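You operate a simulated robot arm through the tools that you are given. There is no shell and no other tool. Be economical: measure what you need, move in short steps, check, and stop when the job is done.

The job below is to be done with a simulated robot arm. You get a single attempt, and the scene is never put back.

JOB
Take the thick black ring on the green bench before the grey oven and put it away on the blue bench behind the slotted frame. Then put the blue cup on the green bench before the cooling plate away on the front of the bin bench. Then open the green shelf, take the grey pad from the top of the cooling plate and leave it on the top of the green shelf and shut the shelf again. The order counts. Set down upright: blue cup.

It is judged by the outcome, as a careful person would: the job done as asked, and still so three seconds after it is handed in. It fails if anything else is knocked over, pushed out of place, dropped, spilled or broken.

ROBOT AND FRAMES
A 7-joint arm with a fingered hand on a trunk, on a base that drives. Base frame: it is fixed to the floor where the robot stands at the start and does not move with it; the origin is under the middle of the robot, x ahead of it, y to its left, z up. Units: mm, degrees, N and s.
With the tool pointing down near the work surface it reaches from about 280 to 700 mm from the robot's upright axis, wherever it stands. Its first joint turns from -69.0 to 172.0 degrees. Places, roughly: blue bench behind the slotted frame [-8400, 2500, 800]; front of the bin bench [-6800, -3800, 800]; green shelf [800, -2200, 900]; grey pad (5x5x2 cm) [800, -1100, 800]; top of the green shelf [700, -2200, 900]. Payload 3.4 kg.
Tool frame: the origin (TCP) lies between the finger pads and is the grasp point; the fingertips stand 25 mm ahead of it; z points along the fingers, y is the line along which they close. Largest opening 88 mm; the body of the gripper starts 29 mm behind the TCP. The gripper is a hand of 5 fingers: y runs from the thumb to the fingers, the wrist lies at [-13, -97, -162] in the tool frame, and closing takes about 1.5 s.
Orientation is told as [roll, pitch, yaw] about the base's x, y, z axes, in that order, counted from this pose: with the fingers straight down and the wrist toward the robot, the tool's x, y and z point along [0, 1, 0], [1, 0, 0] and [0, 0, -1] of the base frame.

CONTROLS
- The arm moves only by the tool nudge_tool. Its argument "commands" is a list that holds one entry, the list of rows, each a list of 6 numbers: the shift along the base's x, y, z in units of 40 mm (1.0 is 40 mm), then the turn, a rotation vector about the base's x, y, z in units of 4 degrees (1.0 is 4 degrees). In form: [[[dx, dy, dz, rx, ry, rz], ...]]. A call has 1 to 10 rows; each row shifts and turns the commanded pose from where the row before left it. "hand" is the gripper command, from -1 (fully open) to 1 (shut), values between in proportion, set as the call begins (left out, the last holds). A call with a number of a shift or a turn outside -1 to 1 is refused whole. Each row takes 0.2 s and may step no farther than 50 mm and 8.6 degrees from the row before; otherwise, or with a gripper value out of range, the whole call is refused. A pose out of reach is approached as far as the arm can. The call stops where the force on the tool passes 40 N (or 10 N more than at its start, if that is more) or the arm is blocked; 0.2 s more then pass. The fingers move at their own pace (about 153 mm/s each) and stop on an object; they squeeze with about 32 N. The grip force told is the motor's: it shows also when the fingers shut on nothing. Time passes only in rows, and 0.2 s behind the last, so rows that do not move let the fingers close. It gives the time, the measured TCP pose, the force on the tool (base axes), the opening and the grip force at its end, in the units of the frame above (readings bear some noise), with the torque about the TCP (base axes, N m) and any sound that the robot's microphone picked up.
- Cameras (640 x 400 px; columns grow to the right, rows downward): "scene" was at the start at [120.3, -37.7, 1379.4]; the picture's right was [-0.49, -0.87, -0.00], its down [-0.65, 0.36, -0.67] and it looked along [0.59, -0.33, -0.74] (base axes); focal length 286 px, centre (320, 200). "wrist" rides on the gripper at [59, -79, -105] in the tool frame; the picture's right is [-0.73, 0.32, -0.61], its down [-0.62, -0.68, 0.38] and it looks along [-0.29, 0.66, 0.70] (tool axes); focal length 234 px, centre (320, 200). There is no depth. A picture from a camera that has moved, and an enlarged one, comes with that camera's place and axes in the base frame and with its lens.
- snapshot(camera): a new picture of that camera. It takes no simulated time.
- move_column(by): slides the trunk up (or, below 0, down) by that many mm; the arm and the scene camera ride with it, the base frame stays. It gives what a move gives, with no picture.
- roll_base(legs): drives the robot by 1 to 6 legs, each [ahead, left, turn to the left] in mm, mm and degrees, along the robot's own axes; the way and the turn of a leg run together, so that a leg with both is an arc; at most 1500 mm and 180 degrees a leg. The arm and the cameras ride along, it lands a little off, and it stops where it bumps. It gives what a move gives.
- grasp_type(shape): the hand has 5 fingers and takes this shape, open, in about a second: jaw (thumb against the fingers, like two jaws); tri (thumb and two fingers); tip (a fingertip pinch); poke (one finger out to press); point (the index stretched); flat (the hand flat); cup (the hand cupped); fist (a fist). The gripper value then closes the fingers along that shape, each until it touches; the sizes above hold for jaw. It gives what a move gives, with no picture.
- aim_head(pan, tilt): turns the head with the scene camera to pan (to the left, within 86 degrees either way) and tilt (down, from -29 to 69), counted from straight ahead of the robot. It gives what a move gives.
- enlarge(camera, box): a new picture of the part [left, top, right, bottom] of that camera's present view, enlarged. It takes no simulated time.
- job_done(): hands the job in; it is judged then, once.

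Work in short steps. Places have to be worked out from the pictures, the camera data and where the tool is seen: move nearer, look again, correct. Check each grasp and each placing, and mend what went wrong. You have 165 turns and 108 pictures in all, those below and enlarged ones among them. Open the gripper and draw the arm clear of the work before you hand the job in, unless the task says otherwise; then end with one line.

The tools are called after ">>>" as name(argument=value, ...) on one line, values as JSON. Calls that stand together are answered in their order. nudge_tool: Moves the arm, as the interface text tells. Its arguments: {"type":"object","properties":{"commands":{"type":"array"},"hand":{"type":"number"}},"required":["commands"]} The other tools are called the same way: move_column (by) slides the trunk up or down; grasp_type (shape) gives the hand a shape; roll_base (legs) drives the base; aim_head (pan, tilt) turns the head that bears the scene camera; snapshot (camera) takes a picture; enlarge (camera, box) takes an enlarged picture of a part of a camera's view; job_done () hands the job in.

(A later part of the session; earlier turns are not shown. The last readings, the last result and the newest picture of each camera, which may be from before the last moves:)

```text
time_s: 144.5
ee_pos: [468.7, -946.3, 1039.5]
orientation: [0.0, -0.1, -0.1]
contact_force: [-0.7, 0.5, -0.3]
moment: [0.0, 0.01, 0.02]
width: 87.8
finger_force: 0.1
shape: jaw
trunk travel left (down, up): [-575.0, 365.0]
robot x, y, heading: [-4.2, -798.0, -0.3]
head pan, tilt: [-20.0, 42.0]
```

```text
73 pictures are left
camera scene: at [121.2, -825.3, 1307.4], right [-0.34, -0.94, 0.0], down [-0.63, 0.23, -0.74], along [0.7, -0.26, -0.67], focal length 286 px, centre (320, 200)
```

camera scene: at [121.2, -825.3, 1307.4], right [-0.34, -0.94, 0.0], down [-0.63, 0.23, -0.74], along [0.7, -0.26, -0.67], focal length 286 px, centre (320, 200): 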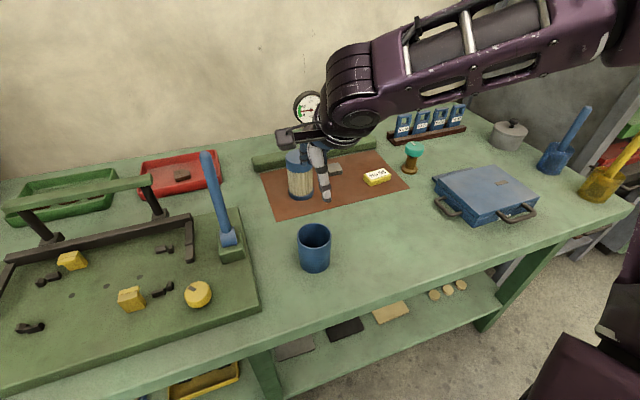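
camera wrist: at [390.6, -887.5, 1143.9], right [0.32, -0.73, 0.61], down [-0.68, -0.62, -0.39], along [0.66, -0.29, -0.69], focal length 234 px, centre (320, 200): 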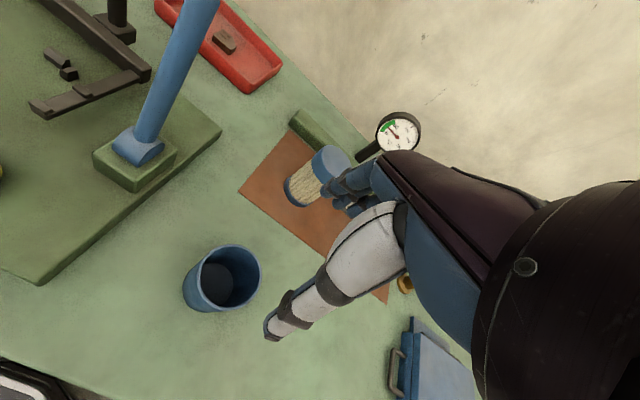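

Both cameras agree: cup at [467, −941], rim z≈885. Aligning and lowering to just above the rim first.

>>> nudge_tool(commands=[[[-0.04, 0.13, 0, 0, 0, 0], [0, 0, 0, 0, 0, 0]]])

>>> move_column(by=-115)

>>> snapshot(camera="wrist")

```text
time_s: 145.1
ee_pos: [467.2, -943.1, 1040.2]
orientation: [0.0, -0.2, -0.1]
contact_force: [-0.2, -0.2, -0.6]
moment: [0.0, -0.01, -0.01]
width: 87.7
finger_force: 0.0
shape: jaw
trunk travel left (down, up): [-575.0, 365.0]
robot x, y, heading: [-9.3, -796.6, -0.2]
head pan, tilt: [-20.0, 42.0]
```

```text
time_s: 146.5
ee_pos: [466.9, -941.5, 924.3]
orientation: [0.1, -0.1, -0.1]
contact_force: [-0.8, 0.1, -0.3]
moment: [0.03, -0.03, -0.01]
width: 87.9
finger_force: 0.1
shape: jaw
trunk travel left (down, up): [-460.0, 480.0]
robot x, y, heading: [-9.3, -798.3, -0.1]
head pan, tilt: [-20.0, 42.0]
```

```text
72 pictures are left
camera wrist: at [389.0, -882.6, 1029.8], right [0.32, -0.73, 0.61], down [-0.68, -0.62, -0.39], along [0.66, -0.29, -0.69], focal length 234 px, centre (320, 200)
```

wrist: 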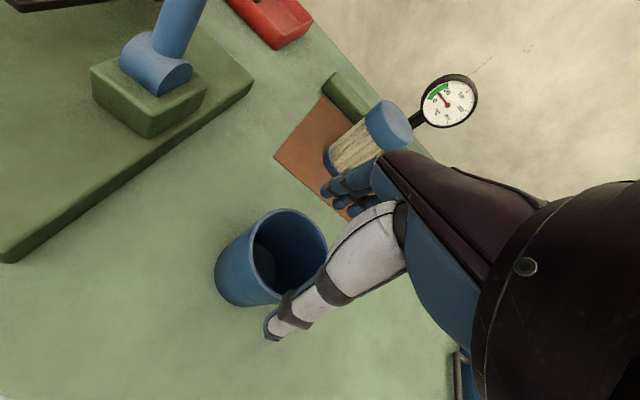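

Still centred within 3 mm. Lowering to grasp height and closing.

>>> move_column(by=-56)

>>> nudge_tool(commands=[[[0, 0, 0, 0, 0, 0], [0, 0, 0, 0, 0, 0], [0, 0, 0, 0, 0, 0], [0, 0, 0, 0, 0, 0], [0, 0, 0, 0, 0, 0], [0, 0, 0, 0, 0, 0], [0, 0, 0, 0, 0, 0]]], hand=1)

>>> snapshot(camera="wrist")

```text
time_s: 147.5
ee_pos: [467.2, -942.3, 869.9]
orientation: [0.1, -0.3, -0.1]
contact_force: [1.3, 0.7, 6.5]
moment: [0.03, -0.07, 0.01]
width: 88.0
finger_force: 0.0
shape: jaw
trunk travel left (down, up): [-404.0, 536.0]
robot x, y, heading: [-9.0, -800.1, 0.1]
head pan, tilt: [-20.0, 42.0]
```

```text
time_s: 149.1
ee_pos: [468.2, -941.5, 869.4]
orientation: [0.1, -0.2, -0.1]
contact_force: [3.1, 0.5, 8.2]
moment: [0.02, -0.42, 0.03]
width: 60.8
finger_force: 32.2
shape: jaw
trunk travel left (down, up): [-404.0, 536.0]
robot x, y, heading: [-10.7, -795.7, 0.1]
head pan, tilt: [-20.0, 42.0]
```

```text
71 pictures are left
camera wrist: at [388.5, -882.3, 974.2], right [0.32, -0.73, 0.61], down [-0.68, -0.62, -0.39], along [0.66, -0.29, -0.69], focal length 234 px, centre (320, 200)
```

wrist: 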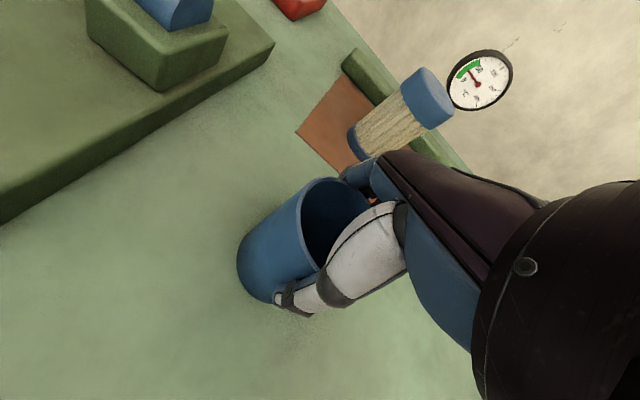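

Gripped (61 mm), with the palm lightly on the rim. Lifting.

>>> move_column(by=180)

>>> snapshot(camera="wrist")

>>> snapshot(camera="scene")

```text
time_s: 151.1
ee_pos: [467.5, -942.3, 1048.3]
orientation: [0.2, -0.1, 0.0]
contact_force: [0.4, 0.2, -1.2]
moment: [0.0, -0.03, 0.0]
width: 60.6
finger_force: 32.3
shape: jaw
trunk travel left (down, up): [-584.0, 356.0]
robot x, y, heading: [-6.5, -798.0, 0.1]
head pan, tilt: [-20.0, 42.0]
```

```text
70 pictures are left
camera wrist: at [389.3, -882.8, 1153.6], right [0.32, -0.73, 0.61], down [-0.68, -0.62, -0.39], along [0.66, -0.29, -0.7], focal length 234 px, centre (320, 200)
```

wrist: 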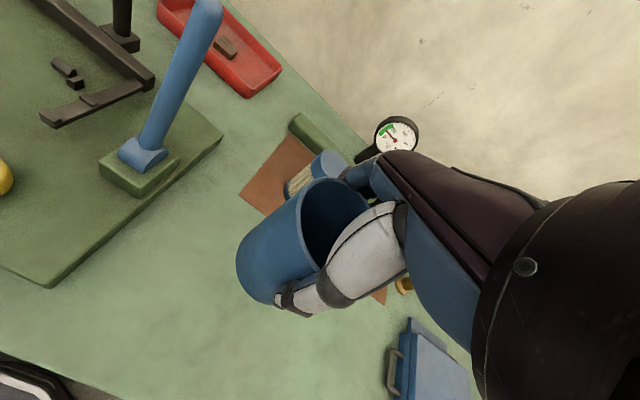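

```text
69 pictures are left
camera scene: at [121.5, -826.0, 1316.3], right [-0.34, -0.94, 0.0], down [-0.63, 0.23, -0.74], along [0.7, -0.26, -0.67], focal length 286 px, centre (320, 200)
```

scene: 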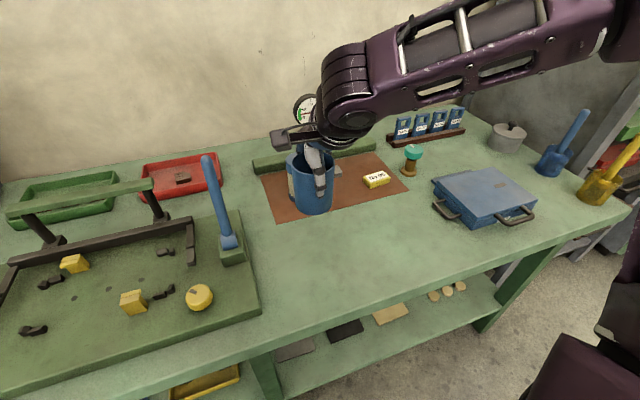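

Cup is held upright. Backing off and turning toward the bin bench direction (about 205°).

>>> roll_base(legs=[[-500, 0, 0], [0, 0, -155]])

>>> aim_head(pan=0, tilt=12)

>>> snapshot(camera="scene")

```text
time_s: 160.4
ee_pos: [-1000.1, -874.5, 1048.9]
orientation: [0.1, -0.2, -154.2]
contact_force: [-0.6, 0.4, -1.3]
moment: [-0.01, -0.01, 0.05]
width: 59.9
finger_force: 31.1
shape: jaw
trunk travel left (down, up): [-584.0, 356.0]
robot x, y, heading: [-507.2, -797.0, -154.1]
head pan, tilt: [-20.0, 42.0]
```

```text
time_s: 161.3
ee_pos: [-998.8, -873.5, 1049.0]
orientation: [0.1, -0.1, -154.1]
contact_force: [0.1, 0.3, -0.6]
moment: [0.03, -0.03, 0.01]
width: 59.8
finger_force: 31.7
shape: jaw
trunk travel left (down, up): [-584.0, 356.0]
robot x, y, heading: [-506.6, -800.9, -154.3]
head pan, tilt: [0.0, 12.0]
```

```text
68 pictures are left
camera scene: at [-636.5, -857.3, 1363.7], right [-0.43, 0.9, 0.0], down [0.19, 0.09, -0.98], along [-0.88, -0.42, -0.21], focal length 286 px, centre (320, 200)
```

scene: 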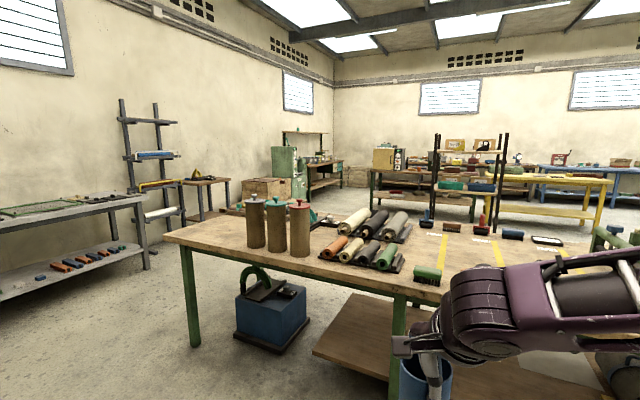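

The bin bench lies near the far left corner. I'll go round the south end of the wooden table (y<−2400), along the lane at y≈−3030.

>>> roll_base(legs=[[0, 0, -25.8], [100, 1110, 0], [100, 1110, 0], [1500, 0, 0]])

>>> snapshot(camera="scene")

```text
time_s: 180.6
ee_pos: [-2685.0, -2879.3, 1049.1]
orientation: [0.1, -0.1, -179.6]
contact_force: [0.2, 0.4, -1.5]
moment: [-0.02, 0.03, -0.02]
width: 59.8
finger_force: 32.0
shape: jaw
trunk travel left (down, up): [-584.0, 356.0]
robot x, y, heading: [-2205.7, -3017.2, -179.5]
head pan, tilt: [0.0, 12.0]
```

```text
67 pictures are left
camera scene: at [-2349.6, -3018.0, 1363.7], right [-0.01, 1.0, 0.0], down [0.21, 0.0, -0.98], along [-0.98, -0.01, -0.21], focal length 286 px, centre (320, 200)
```

scene: 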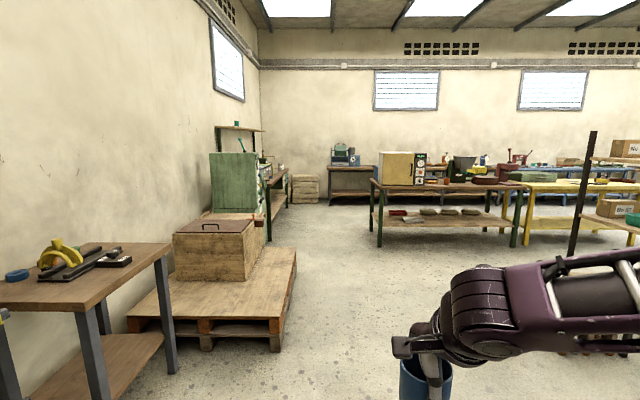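

The bin bench stands along the left wall behind the green cabinet. Enlarging it.

>>> enlarge(camera="scene", box=[180, 100, 340, 240])

```text
2.86 times, centred on (260, 170) of scene
camera zoom: at [-2349.6, -3018.0, 1363.7], right [-0.01, 1.0, 0.0], down [0.21, 0.0, -0.98], along [-0.98, -0.01, -0.21], focal length 818 px, centre (491, 286)
```

zoom: 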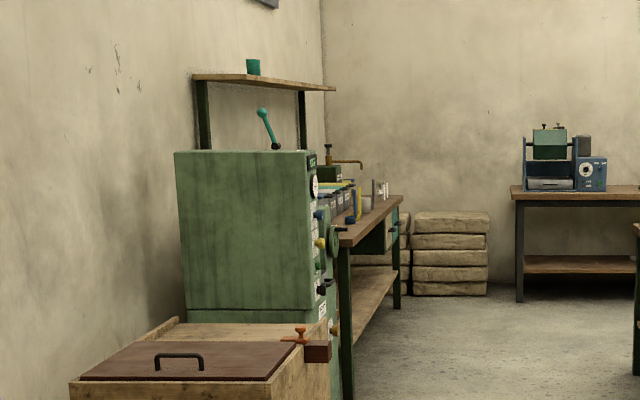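

The bin bench front edge is at y≈−3660, x −5800…−7800. I'll pass the pallet at y≈−2560, then turn to face −y before the bench.

>>> roll_base(legs=[[1100, 0, -0.5], [0, -460, 0], [1500, 0, 0], [150, 0, 0], [0, 0, 90]])

>>> aim_head(pan=-50, tilt=20)

>>> snapshot(camera="scene")

```text
time_s: 200.6
ee_pos: [-5113.6, -3068.1, 1048.8]
orientation: [0.1, -0.1, -88.1]
contact_force: [0.9, -0.1, -0.8]
moment: [0.05, 0.01, -0.02]
width: 59.7
finger_force: 32.3
shape: jaw
trunk travel left (down, up): [-584.0, 356.0]
robot x, y, heading: [-4989.2, -2583.9, -87.9]
head pan, tilt: [0.0, 12.0]
```

```text
time_s: 201.8
ee_pos: [-5113.3, -3068.1, 1048.6]
orientation: [0.1, -0.1, -87.9]
contact_force: [-0.1, -0.6, -1.0]
moment: [-0.01, -0.03, -0.03]
width: 59.4
finger_force: 31.9
shape: jaw
trunk travel left (down, up): [-584.0, 356.0]
robot x, y, heading: [-4988.6, -2589.7, -88.3]
head pan, tilt: [-50.0, 20.0]
```

```text
65 pictures are left
camera scene: at [-5053.6, -2699.1, 1350.7], right [-0.67, 0.74, 0.0], down [0.25, 0.23, -0.94], along [-0.7, -0.63, -0.34], focal length 286 px, centre (320, 200)
```

scene: 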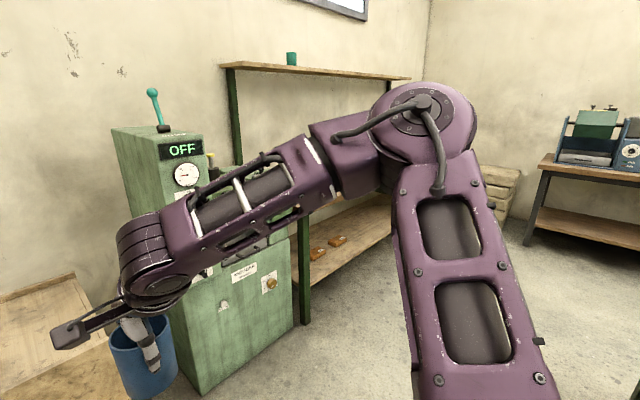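

Clear to slide right along the bench. Going toward x≈−6600 at y≈−2750.

>>> roll_base(legs=[[110, -700, -1.7], [0, -850, 0]])

>>> aim_head(pan=0, tilt=35)

>>> snapshot(camera="scene")

```text
time_s: 209.7
ee_pos: [-6660.2, -3193.7, 1049.3]
orientation: [0.1, -0.1, -89.3]
contact_force: [0.0, -0.4, -1.3]
moment: [-0.01, 0.0, 0.01]
width: 59.8
finger_force: 31.7
shape: jaw
trunk travel left (down, up): [-584.0, 356.0]
robot x, y, heading: [-6524.4, -2715.1, -89.5]
head pan, tilt: [-50.0, 20.0]
```

```text
time_s: 210.9
ee_pos: [-6659.9, -3194.2, 1049.0]
orientation: [0.1, -0.1, -89.3]
contact_force: [-0.5, 0.2, -0.2]
moment: [-0.02, 0.02, -0.02]
width: 59.6
finger_force: 32.3
shape: jaw
trunk travel left (down, up): [-584.0, 356.0]
robot x, y, heading: [-6523.1, -2717.9, -89.4]
head pan, tilt: [0.0, 35.0]
```

```text
64 pictures are left
camera scene: at [-6520.7, -2852.4, 1326.9], right [-1.0, -0.01, 0.0], down [-0.01, 0.57, -0.82], along [0.01, -0.82, -0.57], focal length 286 px, centre (320, 200)
```

scene: 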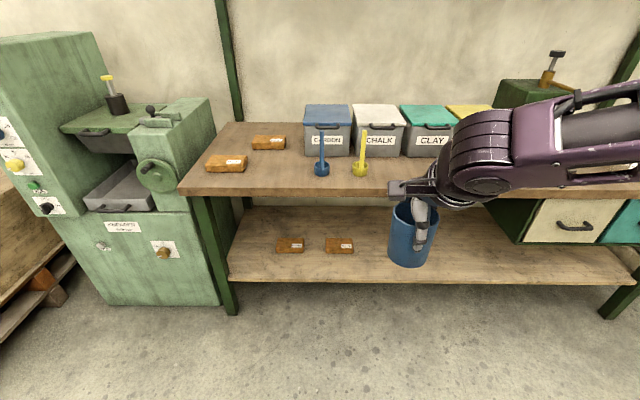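

The spot in front of the CLAY bin, about [−6790, −3775], looks free. Moving in part way and looking again.

>>> roll_base(legs=[[350, -110, -0.5]])

>>> snapshot(camera="scene")

>>> snapshot(camera="wrist")

```text
time_s: 213.2
ee_pos: [-6768.6, -3537.4, 1048.5]
orientation: [0.0, 0.0, -89.5]
contact_force: [0.6, -1.0, -0.9]
moment: [0.02, -0.01, 0.01]
width: 59.7
finger_force: 32.3
shape: jaw
trunk travel left (down, up): [-584.0, 356.0]
robot x, y, heading: [-6625.6, -3060.2, -89.6]
head pan, tilt: [0.0, 35.0]
```

```text
63 pictures are left
camera scene: at [-6626.8, -3197.5, 1326.8], right [-1.0, -0.01, 0.0], down [0.0, 0.57, -0.82], along [0.01, -0.82, -0.57], focal length 286 px, centre (320, 200)
```

scene: 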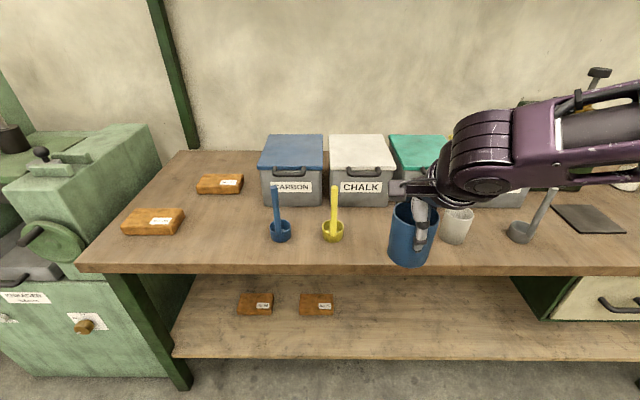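

```text
62 pictures are left
camera wrist: at [-6709.8, -3457.2, 1153.5], right [-0.72, -0.33, 0.61], down [-0.63, 0.68, -0.39], along [-0.28, -0.66, -0.7], focal length 234 px, centre (320, 200)
```

wrist: 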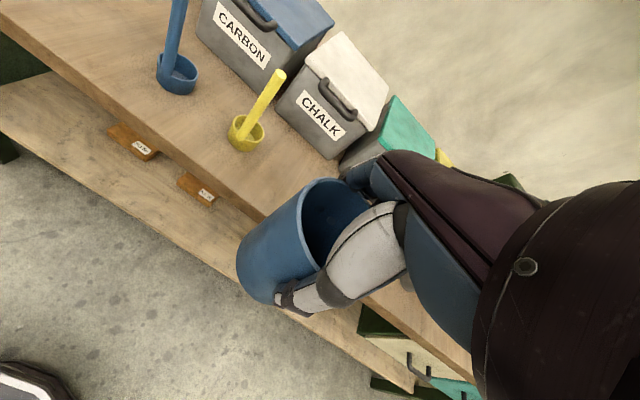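

There's a white cup at x≈−6985 and the yellow scoop at x≈−6655, so the free centre is x≈−6818. Driving in to that line.

>>> roll_base(legs=[[238, -48, -0.4]])

>>> snapshot(camera="scene")

>>> snapshot(camera="wrist")

```text
time_s: 215.0
ee_pos: [-6819.4, -3771.7, 1048.3]
orientation: [0.1, -0.1, -90.0]
contact_force: [0.0, -0.7, -1.0]
moment: [0.04, 0.02, -0.03]
width: 59.8
finger_force: 32.0
shape: jaw
trunk travel left (down, up): [-584.0, 356.0]
robot x, y, heading: [-6672.9, -3296.4, -89.7]
head pan, tilt: [0.0, 35.0]
```

```text
61 pictures are left
camera scene: at [-6674.1, -3431.8, 1326.8], right [-1.0, 0.0, 0.0], down [0.0, 0.57, -0.82], along [0.0, -0.82, -0.57], focal length 286 px, centre (320, 200)
```

scene: 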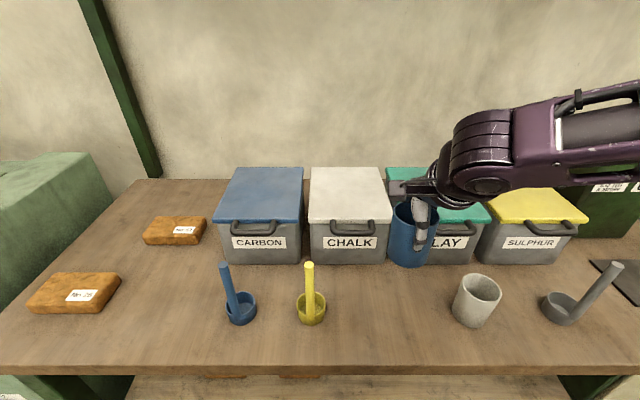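

```text
60 pictures are left
camera wrist: at [-6759.1, -3690.8, 1153.4], right [-0.73, -0.32, 0.61], down [-0.62, 0.68, -0.38], along [-0.29, -0.66, -0.7], focal length 234 px, centre (320, 200)
```

wrist: 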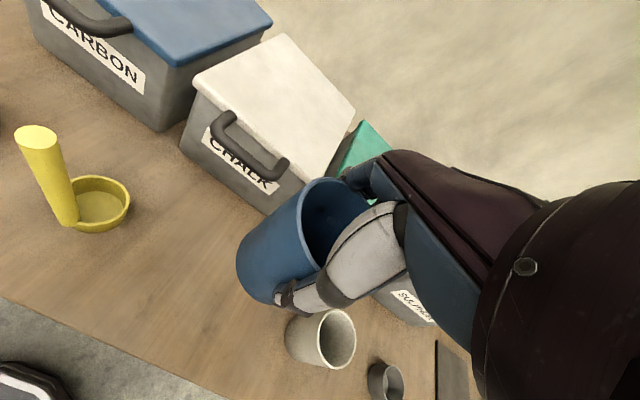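

All clear. Lowering to just above the bench: the cup rested at TCP z 869.5 when gripped.

>>> move_column(by=-172)

>>> snapshot(camera="scene")

```text
time_s: 216.9
ee_pos: [-6818.2, -3769.9, 877.1]
orientation: [0.1, -0.1, -90.1]
contact_force: [0.4, -0.3, -1.0]
moment: [0.04, 0.02, 0.03]
width: 59.7
finger_force: 31.9
shape: jaw
trunk travel left (down, up): [-412.0, 528.0]
robot x, y, heading: [-6676.3, -3294.6, -90.1]
head pan, tilt: [0.0, 35.0]
```

```text
59 pictures are left
camera scene: at [-6673.9, -3431.1, 1154.9], right [-1.0, 0.0, 0.0], down [0.0, 0.57, -0.82], along [0.0, -0.82, -0.57], focal length 286 px, centre (320, 200)
```

scene: 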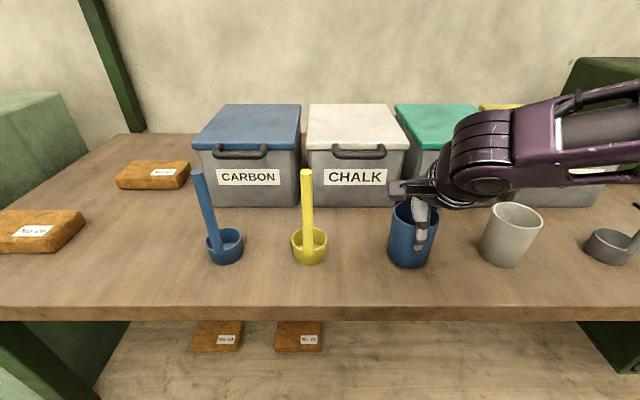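

Lowering in small steps until there is contact.

>>> move_column(by=-6)

>>> move_column(by=-2)

```text
time_s: 217.5
ee_pos: [-6818.1, -3770.1, 871.0]
orientation: [0.1, -0.1, -90.1]
contact_force: [-0.4, -0.5, -1.7]
moment: [-0.01, 0.0, 0.0]
width: 59.4
finger_force: 31.7
shape: jaw
trunk travel left (down, up): [-406.0, 534.0]
robot x, y, heading: [-6674.0, -3295.0, -90.3]
head pan, tilt: [0.0, 35.0]
```

```text
time_s: 218.0
ee_pos: [-6818.5, -3769.5, 869.4]
orientation: [0.1, -0.1, -89.9]
contact_force: [-0.2, 0.1, 5.2]
moment: [-0.12, 0.03, -0.02]
width: 59.6
finger_force: 32.2
shape: jaw
trunk travel left (down, up): [-404.0, 536.0]
robot x, y, heading: [-6674.4, -3294.9, -90.0]
head pan, tilt: [0.0, 35.0]
```

Contact made (5 N). Opening fully, since there's room around it.

>>> nudge_tool(commands=[[[0, 0, 0, 0, 0, 0], [0, 0, 0, 0, 0, 0], [0, 0, 0, 0, 0, 0], [0, 0, 0, 0, 0, 0]]], hand=-1)

>>> move_column(by=50)

>>> snapshot(camera="wrist")

```text
time_s: 219.0
ee_pos: [-6817.0, -3769.2, 869.7]
orientation: [0.0, -0.2, -90.0]
contact_force: [0.4, -0.1, 4.3]
moment: [0.0, -0.01, 0.02]
width: 87.7
finger_force: 0.1
shape: jaw
trunk travel left (down, up): [-404.0, 536.0]
robot x, y, heading: [-6674.4, -3292.6, -90.3]
head pan, tilt: [0.0, 35.0]
```

```text
time_s: 219.9
ee_pos: [-6818.1, -3769.1, 918.4]
orientation: [0.1, 0.0, -90.1]
contact_force: [0.3, 0.4, -0.9]
moment: [0.02, -0.02, -0.03]
width: 87.8
finger_force: 0.0
shape: jaw
trunk travel left (down, up): [-454.0, 486.0]
robot x, y, heading: [-6672.3, -3291.8, -89.8]
head pan, tilt: [0.0, 35.0]
```

```text
58 pictures are left
camera wrist: at [-6759.1, -3690.3, 1023.6], right [-0.73, -0.32, 0.61], down [-0.62, 0.68, -0.39], along [-0.29, -0.66, -0.7], focal length 234 px, centre (320, 200)
```

wrist: 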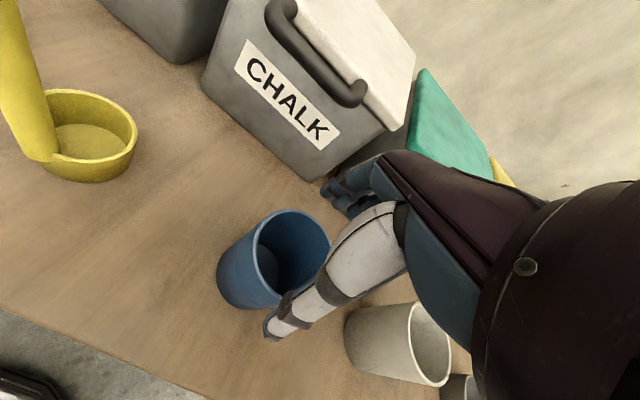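

The cup stands upright. Raising clear and backing out the way I came.

>>> move_column(by=130)

>>> roll_base(legs=[[-590, 0, 0], [0, 850, 0], [90, 830, 0], [0, 0, 90]])

```text
time_s: 221.5
ee_pos: [-6818.6, -3771.0, 1049.0]
orientation: [0.2, -0.1, -90.0]
contact_force: [-0.4, 0.4, 1.1]
moment: [0.02, -0.02, -0.01]
width: 88.0
finger_force: 0.0
shape: jaw
trunk travel left (down, up): [-584.0, 356.0]
robot x, y, heading: [-6676.3, -3297.0, -90.1]
head pan, tilt: [0.0, 35.0]
```

```text
time_s: 236.9
ee_pos: [-4494.9, -2930.6, 1050.4]
orientation: [0.2, -0.1, 0.4]
contact_force: [0.4, -0.8, -0.4]
moment: [0.03, 0.01, 0.01]
width: 87.7
finger_force: 0.1
shape: jaw
trunk travel left (down, up): [-584.0, 356.0]
robot x, y, heading: [-4969.4, -2790.0, 0.7]
head pan, tilt: [0.0, 35.0]
```

Now at (−4969, −2790), facing +x. Heading back east past the pallet and around the table.

>>> roll_base(legs=[[300, 210, -0.7], [1380, 0, 0], [0, -440, 0], [1300, 0, 0], [1300, 0, 0]])

>>> aim_head(pan=15, tilt=18)

>>> snapshot(camera="scene")

```text
time_s: 260.4
ee_pos: [-199.7, -3207.0, 1048.7]
orientation: [0.1, -0.1, -1.4]
contact_force: [0.0, -0.3, -0.7]
moment: [-0.02, 0.01, 0.02]
width: 87.7
finger_force: 0.0
shape: jaw
trunk travel left (down, up): [-584.0, 356.0]
robot x, y, heading: [-670.1, -3053.3, -1.3]
head pan, tilt: [0.0, 35.0]
```

```text
time_s: 261.1
ee_pos: [-200.3, -3206.3, 1048.6]
orientation: [-0.2, -0.1, -1.3]
contact_force: [0.4, 0.8, -0.7]
moment: [0.01, -0.03, -0.04]
width: 87.9
finger_force: 0.0
shape: jaw
trunk travel left (down, up): [-584.0, 356.0]
robot x, y, heading: [-671.5, -3054.5, -1.3]
head pan, tilt: [15.0, 18.0]
```

```text
57 pictures are left
camera scene: at [-530.6, -3029.8, 1353.9], right [0.23, -0.97, 0.0], down [-0.3, -0.07, -0.95], along [0.92, 0.22, -0.31], focal length 286 px, centre (320, 200)
```

scene: 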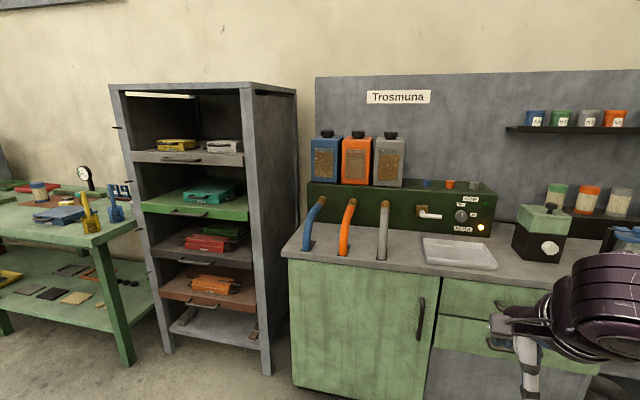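

The green shelf is a pull-out tray in the grey rack, its front at x≈550, y −1880…−2430. I'll go stand before it and look at its handle.

>>> roll_base(legs=[[300, 900, 1.3]])

>>> aim_head(pan=0, tilt=25)

>>> snapshot(camera="scene")

```text
time_s: 266.2
ee_pos: [117.8, -2269.5, 1048.6]
orientation: [0.0, -0.1, 0.2]
contact_force: [-0.2, -0.9, 0.4]
moment: [-0.02, 0.01, -0.01]
width: 88.1
finger_force: 0.0
shape: jaw
trunk travel left (down, up): [-584.0, 356.0]
robot x, y, heading: [-359.7, -2130.2, 0.3]
head pan, tilt: [15.0, 18.0]
```

```text
time_s: 267.0
ee_pos: [118.3, -2269.9, 1049.5]
orientation: [0.0, 0.0, 0.3]
contact_force: [-0.4, 0.0, -0.5]
moment: [-0.02, 0.02, -0.01]
width: 88.1
finger_force: 0.0
shape: jaw
trunk travel left (down, up): [-584.0, 356.0]
robot x, y, heading: [-357.6, -2130.6, 0.3]
head pan, tilt: [0.0, 25.0]
```

```text
56 pictures are left
camera scene: at [-215.1, -2126.5, 1342.7], right [0.0, -1.0, 0.0], down [-0.42, 0.0, -0.91], along [0.91, 0.0, -0.42], focal length 286 px, centre (320, 200)
```

scene: 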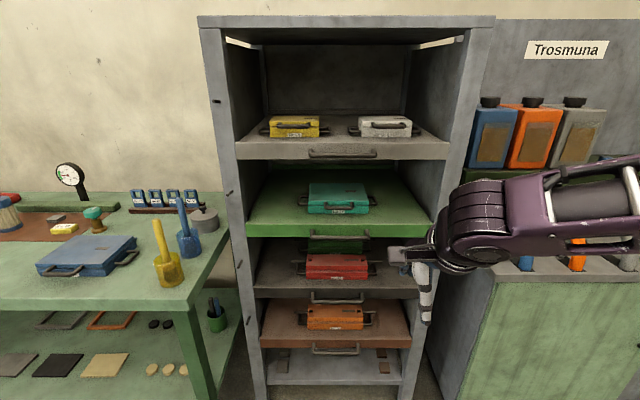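

>>> enlarge(camera="scene", box=[230, 170, 450, 310])

```text
2.86 times, centred on (340, 240) of scene
camera zoom: at [-215.1, -2126.5, 1342.7], right [0.0, -1.0, 0.0], down [-0.42, 0.0, -0.91], along [0.91, 0.0, -0.42], focal length 818 px, centre (263, 86)
```

zoom: 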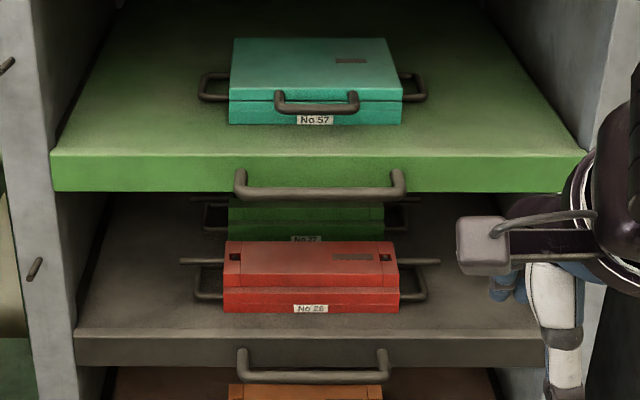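

The handle is a horizontal bar at about x 500, z 893, y −2103…−2266, standing about 40 mm proud of the tray front. I'll grip it from above with the fingers in the gap behind the bar. Approaching.

>>> roll_base(legs=[[270, 85, -0.3]])

>>> nudge_tool(commands=[[[0, 0, 0, 0, 0, 0], [0, 0, 0, 0, 0, 0], [0, 0, 0, 0, 0, 0]]], hand=-0.1)

>>> aim_head(pan=0, tilt=40)

>>> snapshot(camera="scene")

>>> snapshot(camera="wrist")

```text
time_s: 269.0
ee_pos: [388.2, -2184.8, 1048.3]
orientation: [-0.1, -0.1, 0.0]
contact_force: [0.0, 0.1, -0.1]
moment: [0.02, 0.0, 0.03]
width: 88.0
finger_force: 0.1
shape: jaw
trunk travel left (down, up): [-584.0, 356.0]
robot x, y, heading: [-85.6, -2044.6, -0.1]
head pan, tilt: [0.0, 25.0]
```

```text
time_s: 269.8
ee_pos: [386.6, -2186.0, 1048.1]
orientation: [0.1, -0.1, 0.0]
contact_force: [-0.1, 0.0, 0.1]
moment: [-0.03, 0.01, -0.01]
width: 48.9
finger_force: 0.0
shape: jaw
trunk travel left (down, up): [-584.0, 356.0]
robot x, y, heading: [-87.9, -2039.0, -0.1]
head pan, tilt: [0.0, 25.0]
```

```text
time_s: 270.5
ee_pos: [387.9, -2184.9, 1049.5]
orientation: [-0.2, -0.1, 0.1]
contact_force: [-0.3, 0.3, -0.3]
moment: [-0.02, 0.03, -0.01]
width: 48.6
finger_force: 0.0
shape: jaw
trunk travel left (down, up): [-584.0, 356.0]
robot x, y, heading: [-85.0, -2040.7, -0.2]
head pan, tilt: [0.0, 40.0]
```

```text
54 pictures are left
camera scene: at [47.8, -2041.3, 1319.4], right [0.0, -1.0, 0.0], down [-0.64, 0.0, -0.77], along [0.77, 0.0, -0.64], focal length 286 px, centre (320, 200)
```

scene: 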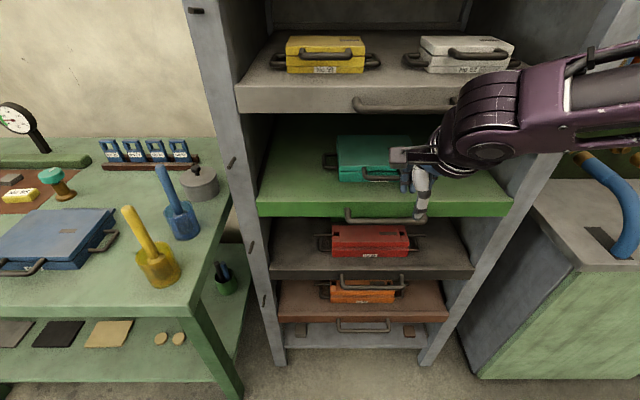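

```text
53 pictures are left
camera wrist: at [309.0, -2126.4, 1153.6], right [0.32, -0.73, 0.61], down [-0.68, -0.62, -0.39], along [0.66, -0.29, -0.69], focal length 234 px, centre (320, 200)
```

wrist: 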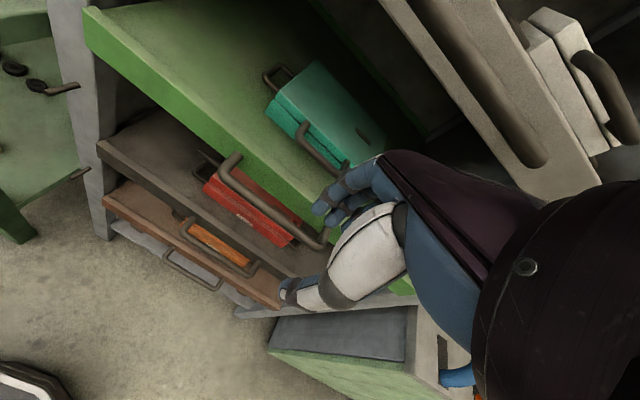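

Views agree on the bar at about x 497, z 890. Lowering to z≈960 and moving forward until the hand is nearly above the bar, then rechecking.

>>> move_column(by=-95)

>>> nudge_tool(commands=[[[0.9, 0, 0, 0, 0, 0], [0.9, 0, 0, 0, 0, 0], [0.5, 0, 0, 0, 0, 0]]])

>>> snapshot(camera="wrist")

>>> snapshot(camera="scene")

```text
time_s: 271.8
ee_pos: [388.4, -2184.2, 954.5]
orientation: [0.0, -0.1, 0.0]
contact_force: [0.1, 0.0, -0.1]
moment: [-0.01, 0.02, -0.02]
width: 49.0
finger_force: 0.2
shape: jaw
trunk travel left (down, up): [-489.0, 451.0]
robot x, y, heading: [-89.8, -2043.3, -0.3]
head pan, tilt: [0.0, 40.0]
```

```text
time_s: 272.6
ee_pos: [481.4, -2185.4, 955.3]
orientation: [0.0, -0.1, 0.0]
contact_force: [0.6, 0.3, -0.4]
moment: [0.0, -0.03, 0.01]
width: 49.0
finger_force: 0.1
shape: jaw
trunk travel left (down, up): [-489.0, 451.0]
robot x, y, heading: [-85.9, -2042.6, -0.1]
head pan, tilt: [0.0, 40.0]
```

```text
52 pictures are left
camera wrist: at [402.6, -2126.1, 1059.5], right [0.32, -0.73, 0.61], down [-0.68, -0.62, -0.38], along [0.66, -0.29, -0.7], focal length 234 px, centre (320, 200)
```

wrist: 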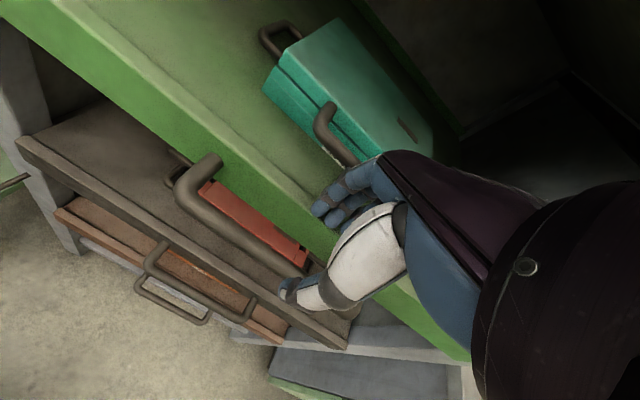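

```text
51 pictures are left
camera scene: at [48.2, -2041.1, 1224.3], right [0.0, -1.0, 0.0], down [-0.64, 0.0, -0.77], along [0.77, 0.0, -0.64], focal length 286 px, centre (320, 200)
```

scene: 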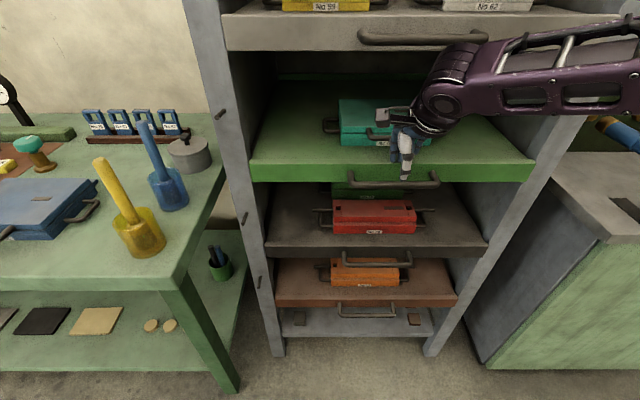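

The bar is at x≈487, z≈897; the tray face is at about 535. Going down in small nudges (which stop on contact) to straddle the bar.

>>> nudge_tool(commands=[[[0.1, 0, -0.4, 0, 0, 0], [0, 0, -0.4, 0, 0, 0], [0, 0, -0.3, 0, 0, 0]]])

>>> snapshot(camera="wrist")

>>> enlarge(camera="scene", box=[300, 60, 500, 220])

```text
time_s: 273.1
ee_pos: [486.5, -2184.8, 950.1]
orientation: [0.6, -2.0, 0.0]
contact_force: [-4.1, -1.4, 21.9]
moment: [0.03, -0.48, -0.03]
width: 46.0
finger_force: 0.0
shape: jaw
trunk travel left (down, up): [-489.0, 451.0]
robot x, y, heading: [-85.9, -2040.1, -0.1]
head pan, tilt: [0.0, 40.0]
stopped in row 2: the force on the tool passed its limit (the readings are from after the stop); the commanded pose is now the measured one
```

```text
50 pictures are left
camera wrist: at [406.0, -2125.9, 1052.3], right [0.3, -0.73, 0.61], down [-0.67, -0.62, -0.41], along [0.68, -0.28, -0.67], focal length 234 px, centre (320, 200)
```

wrist: 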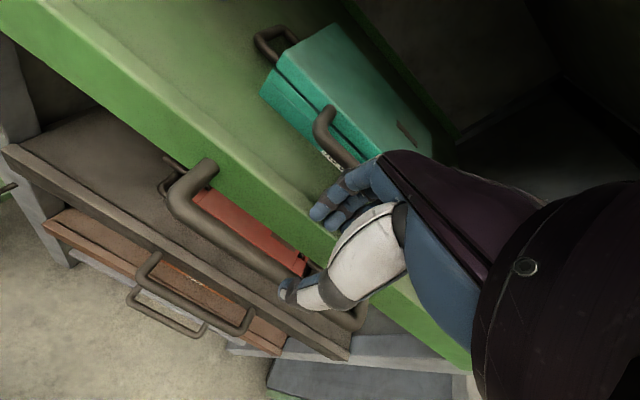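

```text
2.50 times, centred on (400, 140) of scene
camera zoom: at [45.4, -2041.1, 1224.9], right [0.0, -1.0, 0.0], down [-0.64, 0.0, -0.77], along [0.77, 0.0, -0.64], focal length 716 px, centre (120, 350)
```

zoom: 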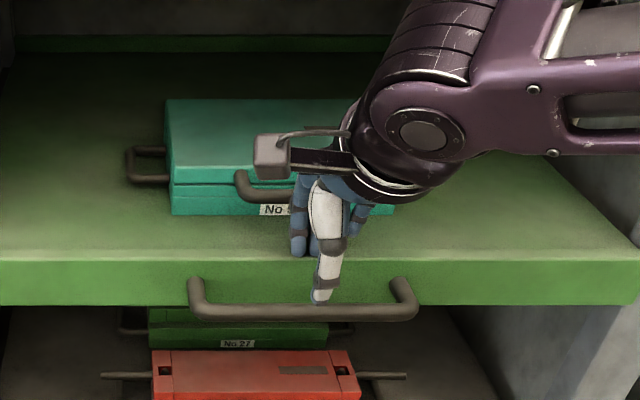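

The fingers touched the tray's top edge. Torque puts that contact at x≈514, z≈925, so the bar is really at x≈475, z≈907 (all views fit that). Raising, levelling, shifting back and narrowing the opening to 40 mm.

>>> nudge_tool(commands=[[[0, 0, 0.5, -0.15, 0.5, 0], [-0.3, 0, 0, 0, 0, 0], [0, 0, 0, 0, 0, 0]]], hand=0.09)

>>> snapshot(camera="wrist")

```text
time_s: 273.9
ee_pos: [475.9, -2185.1, 964.0]
orientation: [-0.3, 0.6, 0.1]
contact_force: [-0.3, -1.2, -1.0]
moment: [0.01, 0.02, -0.04]
width: 40.2
finger_force: 0.1
shape: jaw
trunk travel left (down, up): [-489.0, 451.0]
robot x, y, heading: [-88.9, -2037.1, 0.0]
head pan, tilt: [0.0, 40.0]
```

```text
48 pictures are left
camera wrist: at [399.2, -2124.8, 1069.4], right [0.33, -0.72, 0.61], down [-0.69, -0.62, -0.37], along [0.65, -0.29, -0.7], focal length 234 px, centre (320, 200)
```

wrist: 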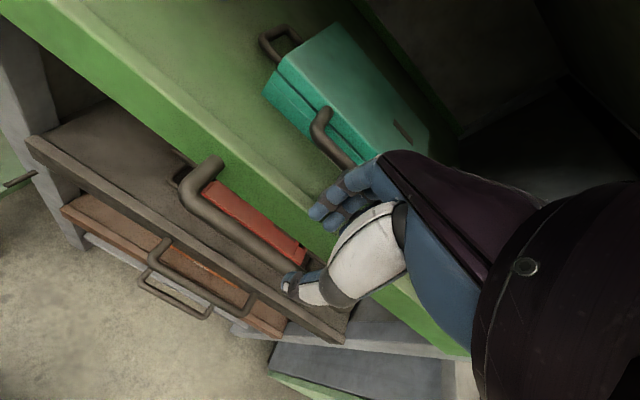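

The far fingertips sit at x≈507 outer, and the face is at about 517. Shifting back 5 mm and lowering carefully.

>>> nudge_tool(commands=[[[-0.12, 0, -0.3, 0.05, -0.15, 0], [0, 0, -0.4, 0, 0, 0], [0, 0, -0.4, 0, 0, 0]]])

>>> enlarge(camera="wrist", box=[160, 120, 420, 330])

```text
time_s: 274.7
ee_pos: [467.9, -2184.9, 924.2]
orientation: [0.0, -0.2, 0.0]
contact_force: [-11.4, 0.8, 9.6]
moment: [-0.07, -0.44, -0.05]
width: 37.9
finger_force: 0.1
shape: jaw
trunk travel left (down, up): [-489.0, 451.0]
robot x, y, heading: [-87.6, -2040.8, -0.2]
head pan, tilt: [0.0, 40.0]
```

```text
1.90 times, centred on (290, 225) of wrist
camera zoom: at [388.8, -2125.3, 1028.7], right [0.32, -0.73, 0.61], down [-0.68, -0.62, -0.39], along [0.66, -0.29, -0.69], focal length 446 px, centre (377, 152)
```

zoom: 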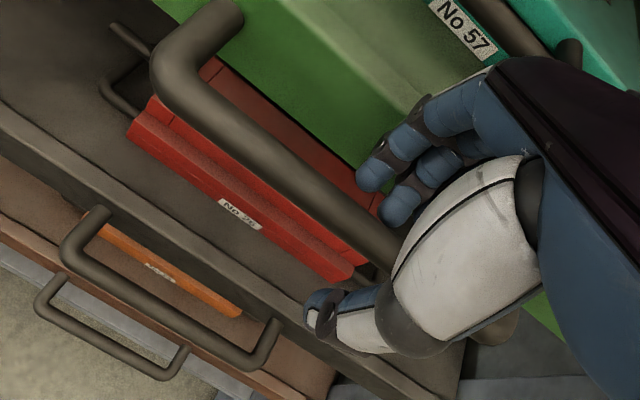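

The fingers are between bar and face, rubbing the face (−11 N). Shifting 5 mm back and lowering another 14 mm.

>>> nudge_tool(commands=[[[-0.13, 0, 0, 0, 0, 0], [0, 0, -0.2, 0, 0, 0], [0, 0, -0.15, 0, 0, 0], [0, 0, 0, 0, 0, 0]]])

```text
time_s: 275.7
ee_pos: [463.3, -2184.9, 906.5]
orientation: [-0.1, 0.1, 0.0]
contact_force: [-10.8, 0.9, -2.1]
moment: [0.02, -0.01, -0.07]
width: 37.3
finger_force: 0.0
shape: jaw
trunk travel left (down, up): [-489.0, 451.0]
robot x, y, heading: [-87.8, -2041.8, -0.3]
head pan, tilt: [0.0, 40.0]
```

Now closing on the bar.

>>> nudge_tool(commands=[[[0, 0, 0, 0, 0, 0], [0, 0, 0, 0, 0, 0], [0, 0, 0, 0, 0, 0], [0, 0, 0, 0, 0, 0], [0, 0, 0, 0, 0, 0], [0, 0, 0, 0, 0, 0]]], hand=1)

>>> enlarge(camera="wrist", box=[160, 120, 420, 330])

```text
time_s: 277.1
ee_pos: [465.0, -2185.8, 905.3]
orientation: [0.0, 0.0, -0.1]
contact_force: [-7.6, 1.7, -11.7]
moment: [0.02, 0.09, 0.09]
width: 0.1
finger_force: 32.1
shape: jaw
trunk travel left (down, up): [-489.0, 451.0]
robot x, y, heading: [-91.2, -2043.8, -0.2]
head pan, tilt: [0.0, 40.0]
```

```text
1.90 times, centred on (290, 225) of wrist
camera zoom: at [387.0, -2126.3, 1011.0], right [0.32, -0.73, 0.61], down [-0.68, -0.62, -0.38], along [0.66, -0.29, -0.7], focal length 446 px, centre (377, 152)
```

zoom: 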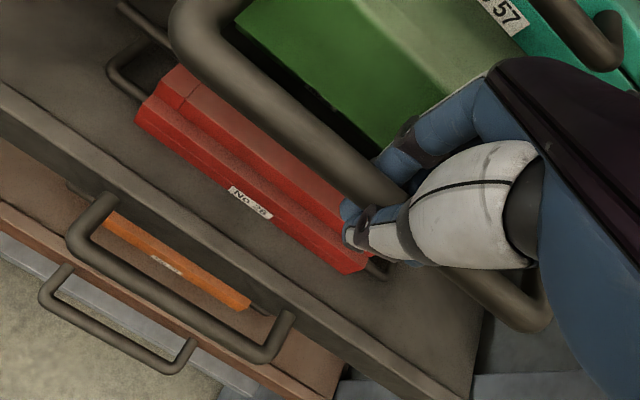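

The hand closed around and under the bar, so it's hooked. Testing the pull by driving back 60 mm.

>>> roll_base(legs=[[-60, 0, 0]])

>>> snapshot(camera="scene")

```text
time_s: 278.1
ee_pos: [407.0, -2185.7, 905.3]
orientation: [0.0, 0.2, 0.0]
contact_force: [1.8, 0.1, -13.8]
moment: [0.09, 0.05, 0.08]
width: 0.1
finger_force: 32.1
shape: jaw
trunk travel left (down, up): [-489.0, 451.0]
robot x, y, heading: [-145.1, -2042.6, -0.2]
head pan, tilt: [0.0, 40.0]
```

```text
45 pictures are left
camera scene: at [-10.7, -2041.9, 1224.1], right [0.0, -1.0, 0.0], down [-0.64, 0.0, -0.76], along [0.76, 0.0, -0.64], focal length 286 px, centre (320, 200)
```

scene: 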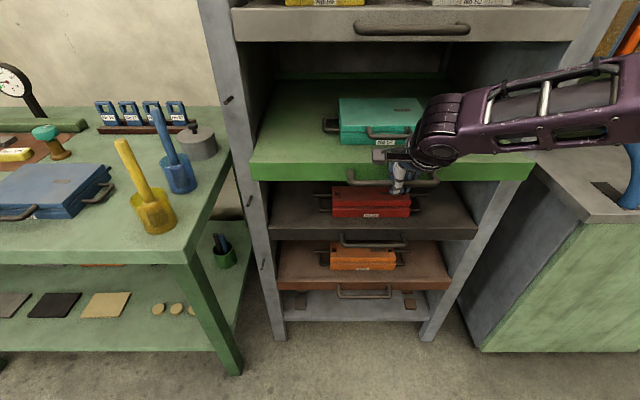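

The tray follows. Pulling a further 200 mm.

>>> roll_base(legs=[[-200, 0, 0]])

>>> snapshot(camera="scene")

```text
time_s: 279.7
ee_pos: [210.7, -2186.8, 905.3]
orientation: [0.0, 0.4, 0.0]
contact_force: [2.4, -2.0, -14.3]
moment: [0.11, 0.11, 0.06]
width: 0.1
finger_force: 32.0
shape: jaw
trunk travel left (down, up): [-489.0, 451.0]
robot x, y, heading: [-343.9, -2038.8, -0.2]
head pan, tilt: [0.0, 40.0]
```

```text
44 pictures are left
camera scene: at [-207.0, -2042.0, 1224.0], right [0.0, -1.0, 0.0], down [-0.64, 0.0, -0.76], along [0.76, 0.0, -0.64], focal length 286 px, centre (320, 200)
```

scene: 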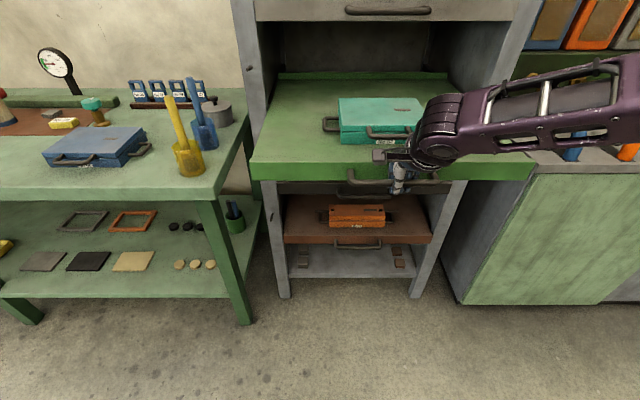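

Tray is open about 255 mm. Opening the hand to 40 mm and rising off the bar.

>>> nudge_tool(commands=[[[0, 0, 0, 0, 0, 0], [0, 0, 0, 0, 0, 0], [0, 0, 0, 0, 0, 0], [0, 0, 0, 0, 0, 0], [0, 0, 0, 0, 0, 0]]], hand=0.09)

>>> nudge_tool(commands=[[[0, 0, 0.4, 0, 0, 0], [0, 0, 0.5, 0, 0, 0], [0, 0, 0.8, 0, 0, 0], [0, 0, 0.8, 0, 0, 0]]])

>>> snapshot(camera="wrist")

```text
time_s: 280.9
ee_pos: [208.0, -2184.6, 906.9]
orientation: [-0.1, 0.0, 0.0]
contact_force: [-1.9, 0.6, -0.1]
moment: [0.0, -0.03, 0.0]
width: 39.5
finger_force: 0.0
shape: jaw
trunk travel left (down, up): [-489.0, 451.0]
robot x, y, heading: [-346.3, -2039.9, -0.3]
head pan, tilt: [0.0, 40.0]
```

```text
time_s: 281.9
ee_pos: [208.5, -2184.5, 1007.4]
orientation: [-0.2, -0.1, 0.0]
contact_force: [-0.2, 0.0, -0.7]
moment: [0.0, 0.03, 0.01]
width: 39.8
finger_force: 0.0
shape: jaw
trunk travel left (down, up): [-489.0, 451.0]
robot x, y, heading: [-343.1, -2041.2, 0.0]
head pan, tilt: [0.0, 40.0]
```

```text
43 pictures are left
camera wrist: at [129.8, -2125.4, 1111.4], right [0.32, -0.72, 0.61], down [-0.68, -0.62, -0.38], along [0.66, -0.29, -0.7], focal length 234 px, centre (320, 200)
```

wrist: 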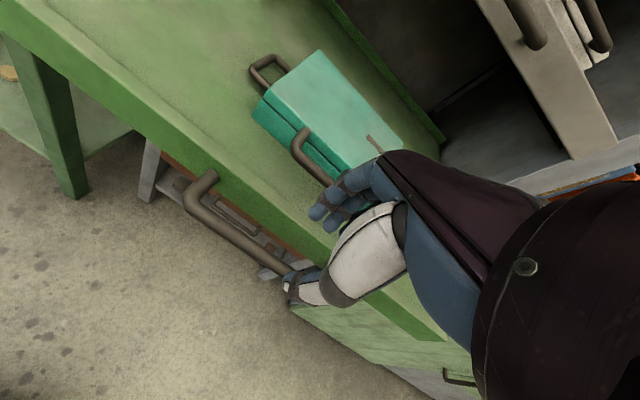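

The tray stays open, with no contact. Now going to the cooling plate for the grey pad: sliding left along the bench.

>>> roll_base(legs=[[0, 1070, 0]])

>>> aim_head(pan=-8, tilt=32)

>>> snapshot(camera="scene")

```text
time_s: 287.3
ee_pos: [210.6, -1131.4, 1006.3]
orientation: [-0.1, 0.0, -0.2]
contact_force: [-0.4, -0.9, -0.3]
moment: [0.04, 0.0, 0.03]
width: 39.8
finger_force: 0.1
shape: jaw
trunk travel left (down, up): [-489.0, 451.0]
robot x, y, heading: [-345.1, -988.6, -0.5]
head pan, tilt: [0.0, 40.0]
```

```text
time_s: 288.0
ee_pos: [211.1, -1132.0, 1006.1]
orientation: [0.0, 0.0, -0.3]
contact_force: [-1.1, 0.1, 0.7]
moment: [-0.05, 0.01, 0.04]
width: 39.8
finger_force: 0.1
shape: jaw
trunk travel left (down, up): [-489.0, 451.0]
robot x, y, heading: [-346.1, -986.9, -0.4]
head pan, tilt: [-8.0, 32.0]
```

```text
42 pictures are left
camera scene: at [-203.3, -998.5, 1236.5], right [-0.14, -0.99, 0.0], down [-0.52, 0.08, -0.85], along [0.84, -0.12, -0.53], focal length 286 px, centre (320, 200)
```

scene: 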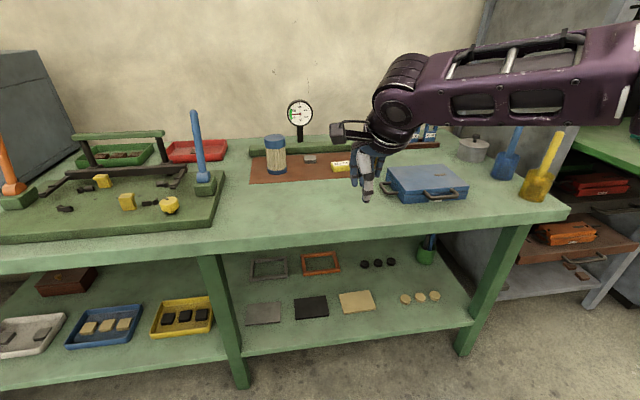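

>>> enlarge(camera="scene", box=[230, 90, 400, 210])

```text
3.33 times, centred on (315, 150) of scene
camera zoom: at [-203.3, -998.5, 1236.5], right [-0.14, -0.99, 0.0], down [-0.52, 0.08, -0.85], along [0.84, -0.12, -0.53], focal length 954 px, centre (337, 367)
```

zoom: 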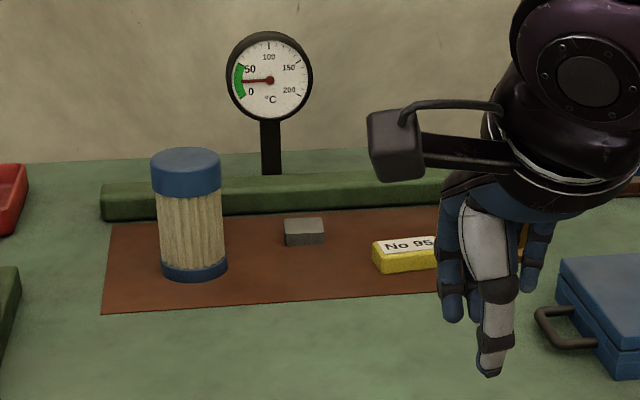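

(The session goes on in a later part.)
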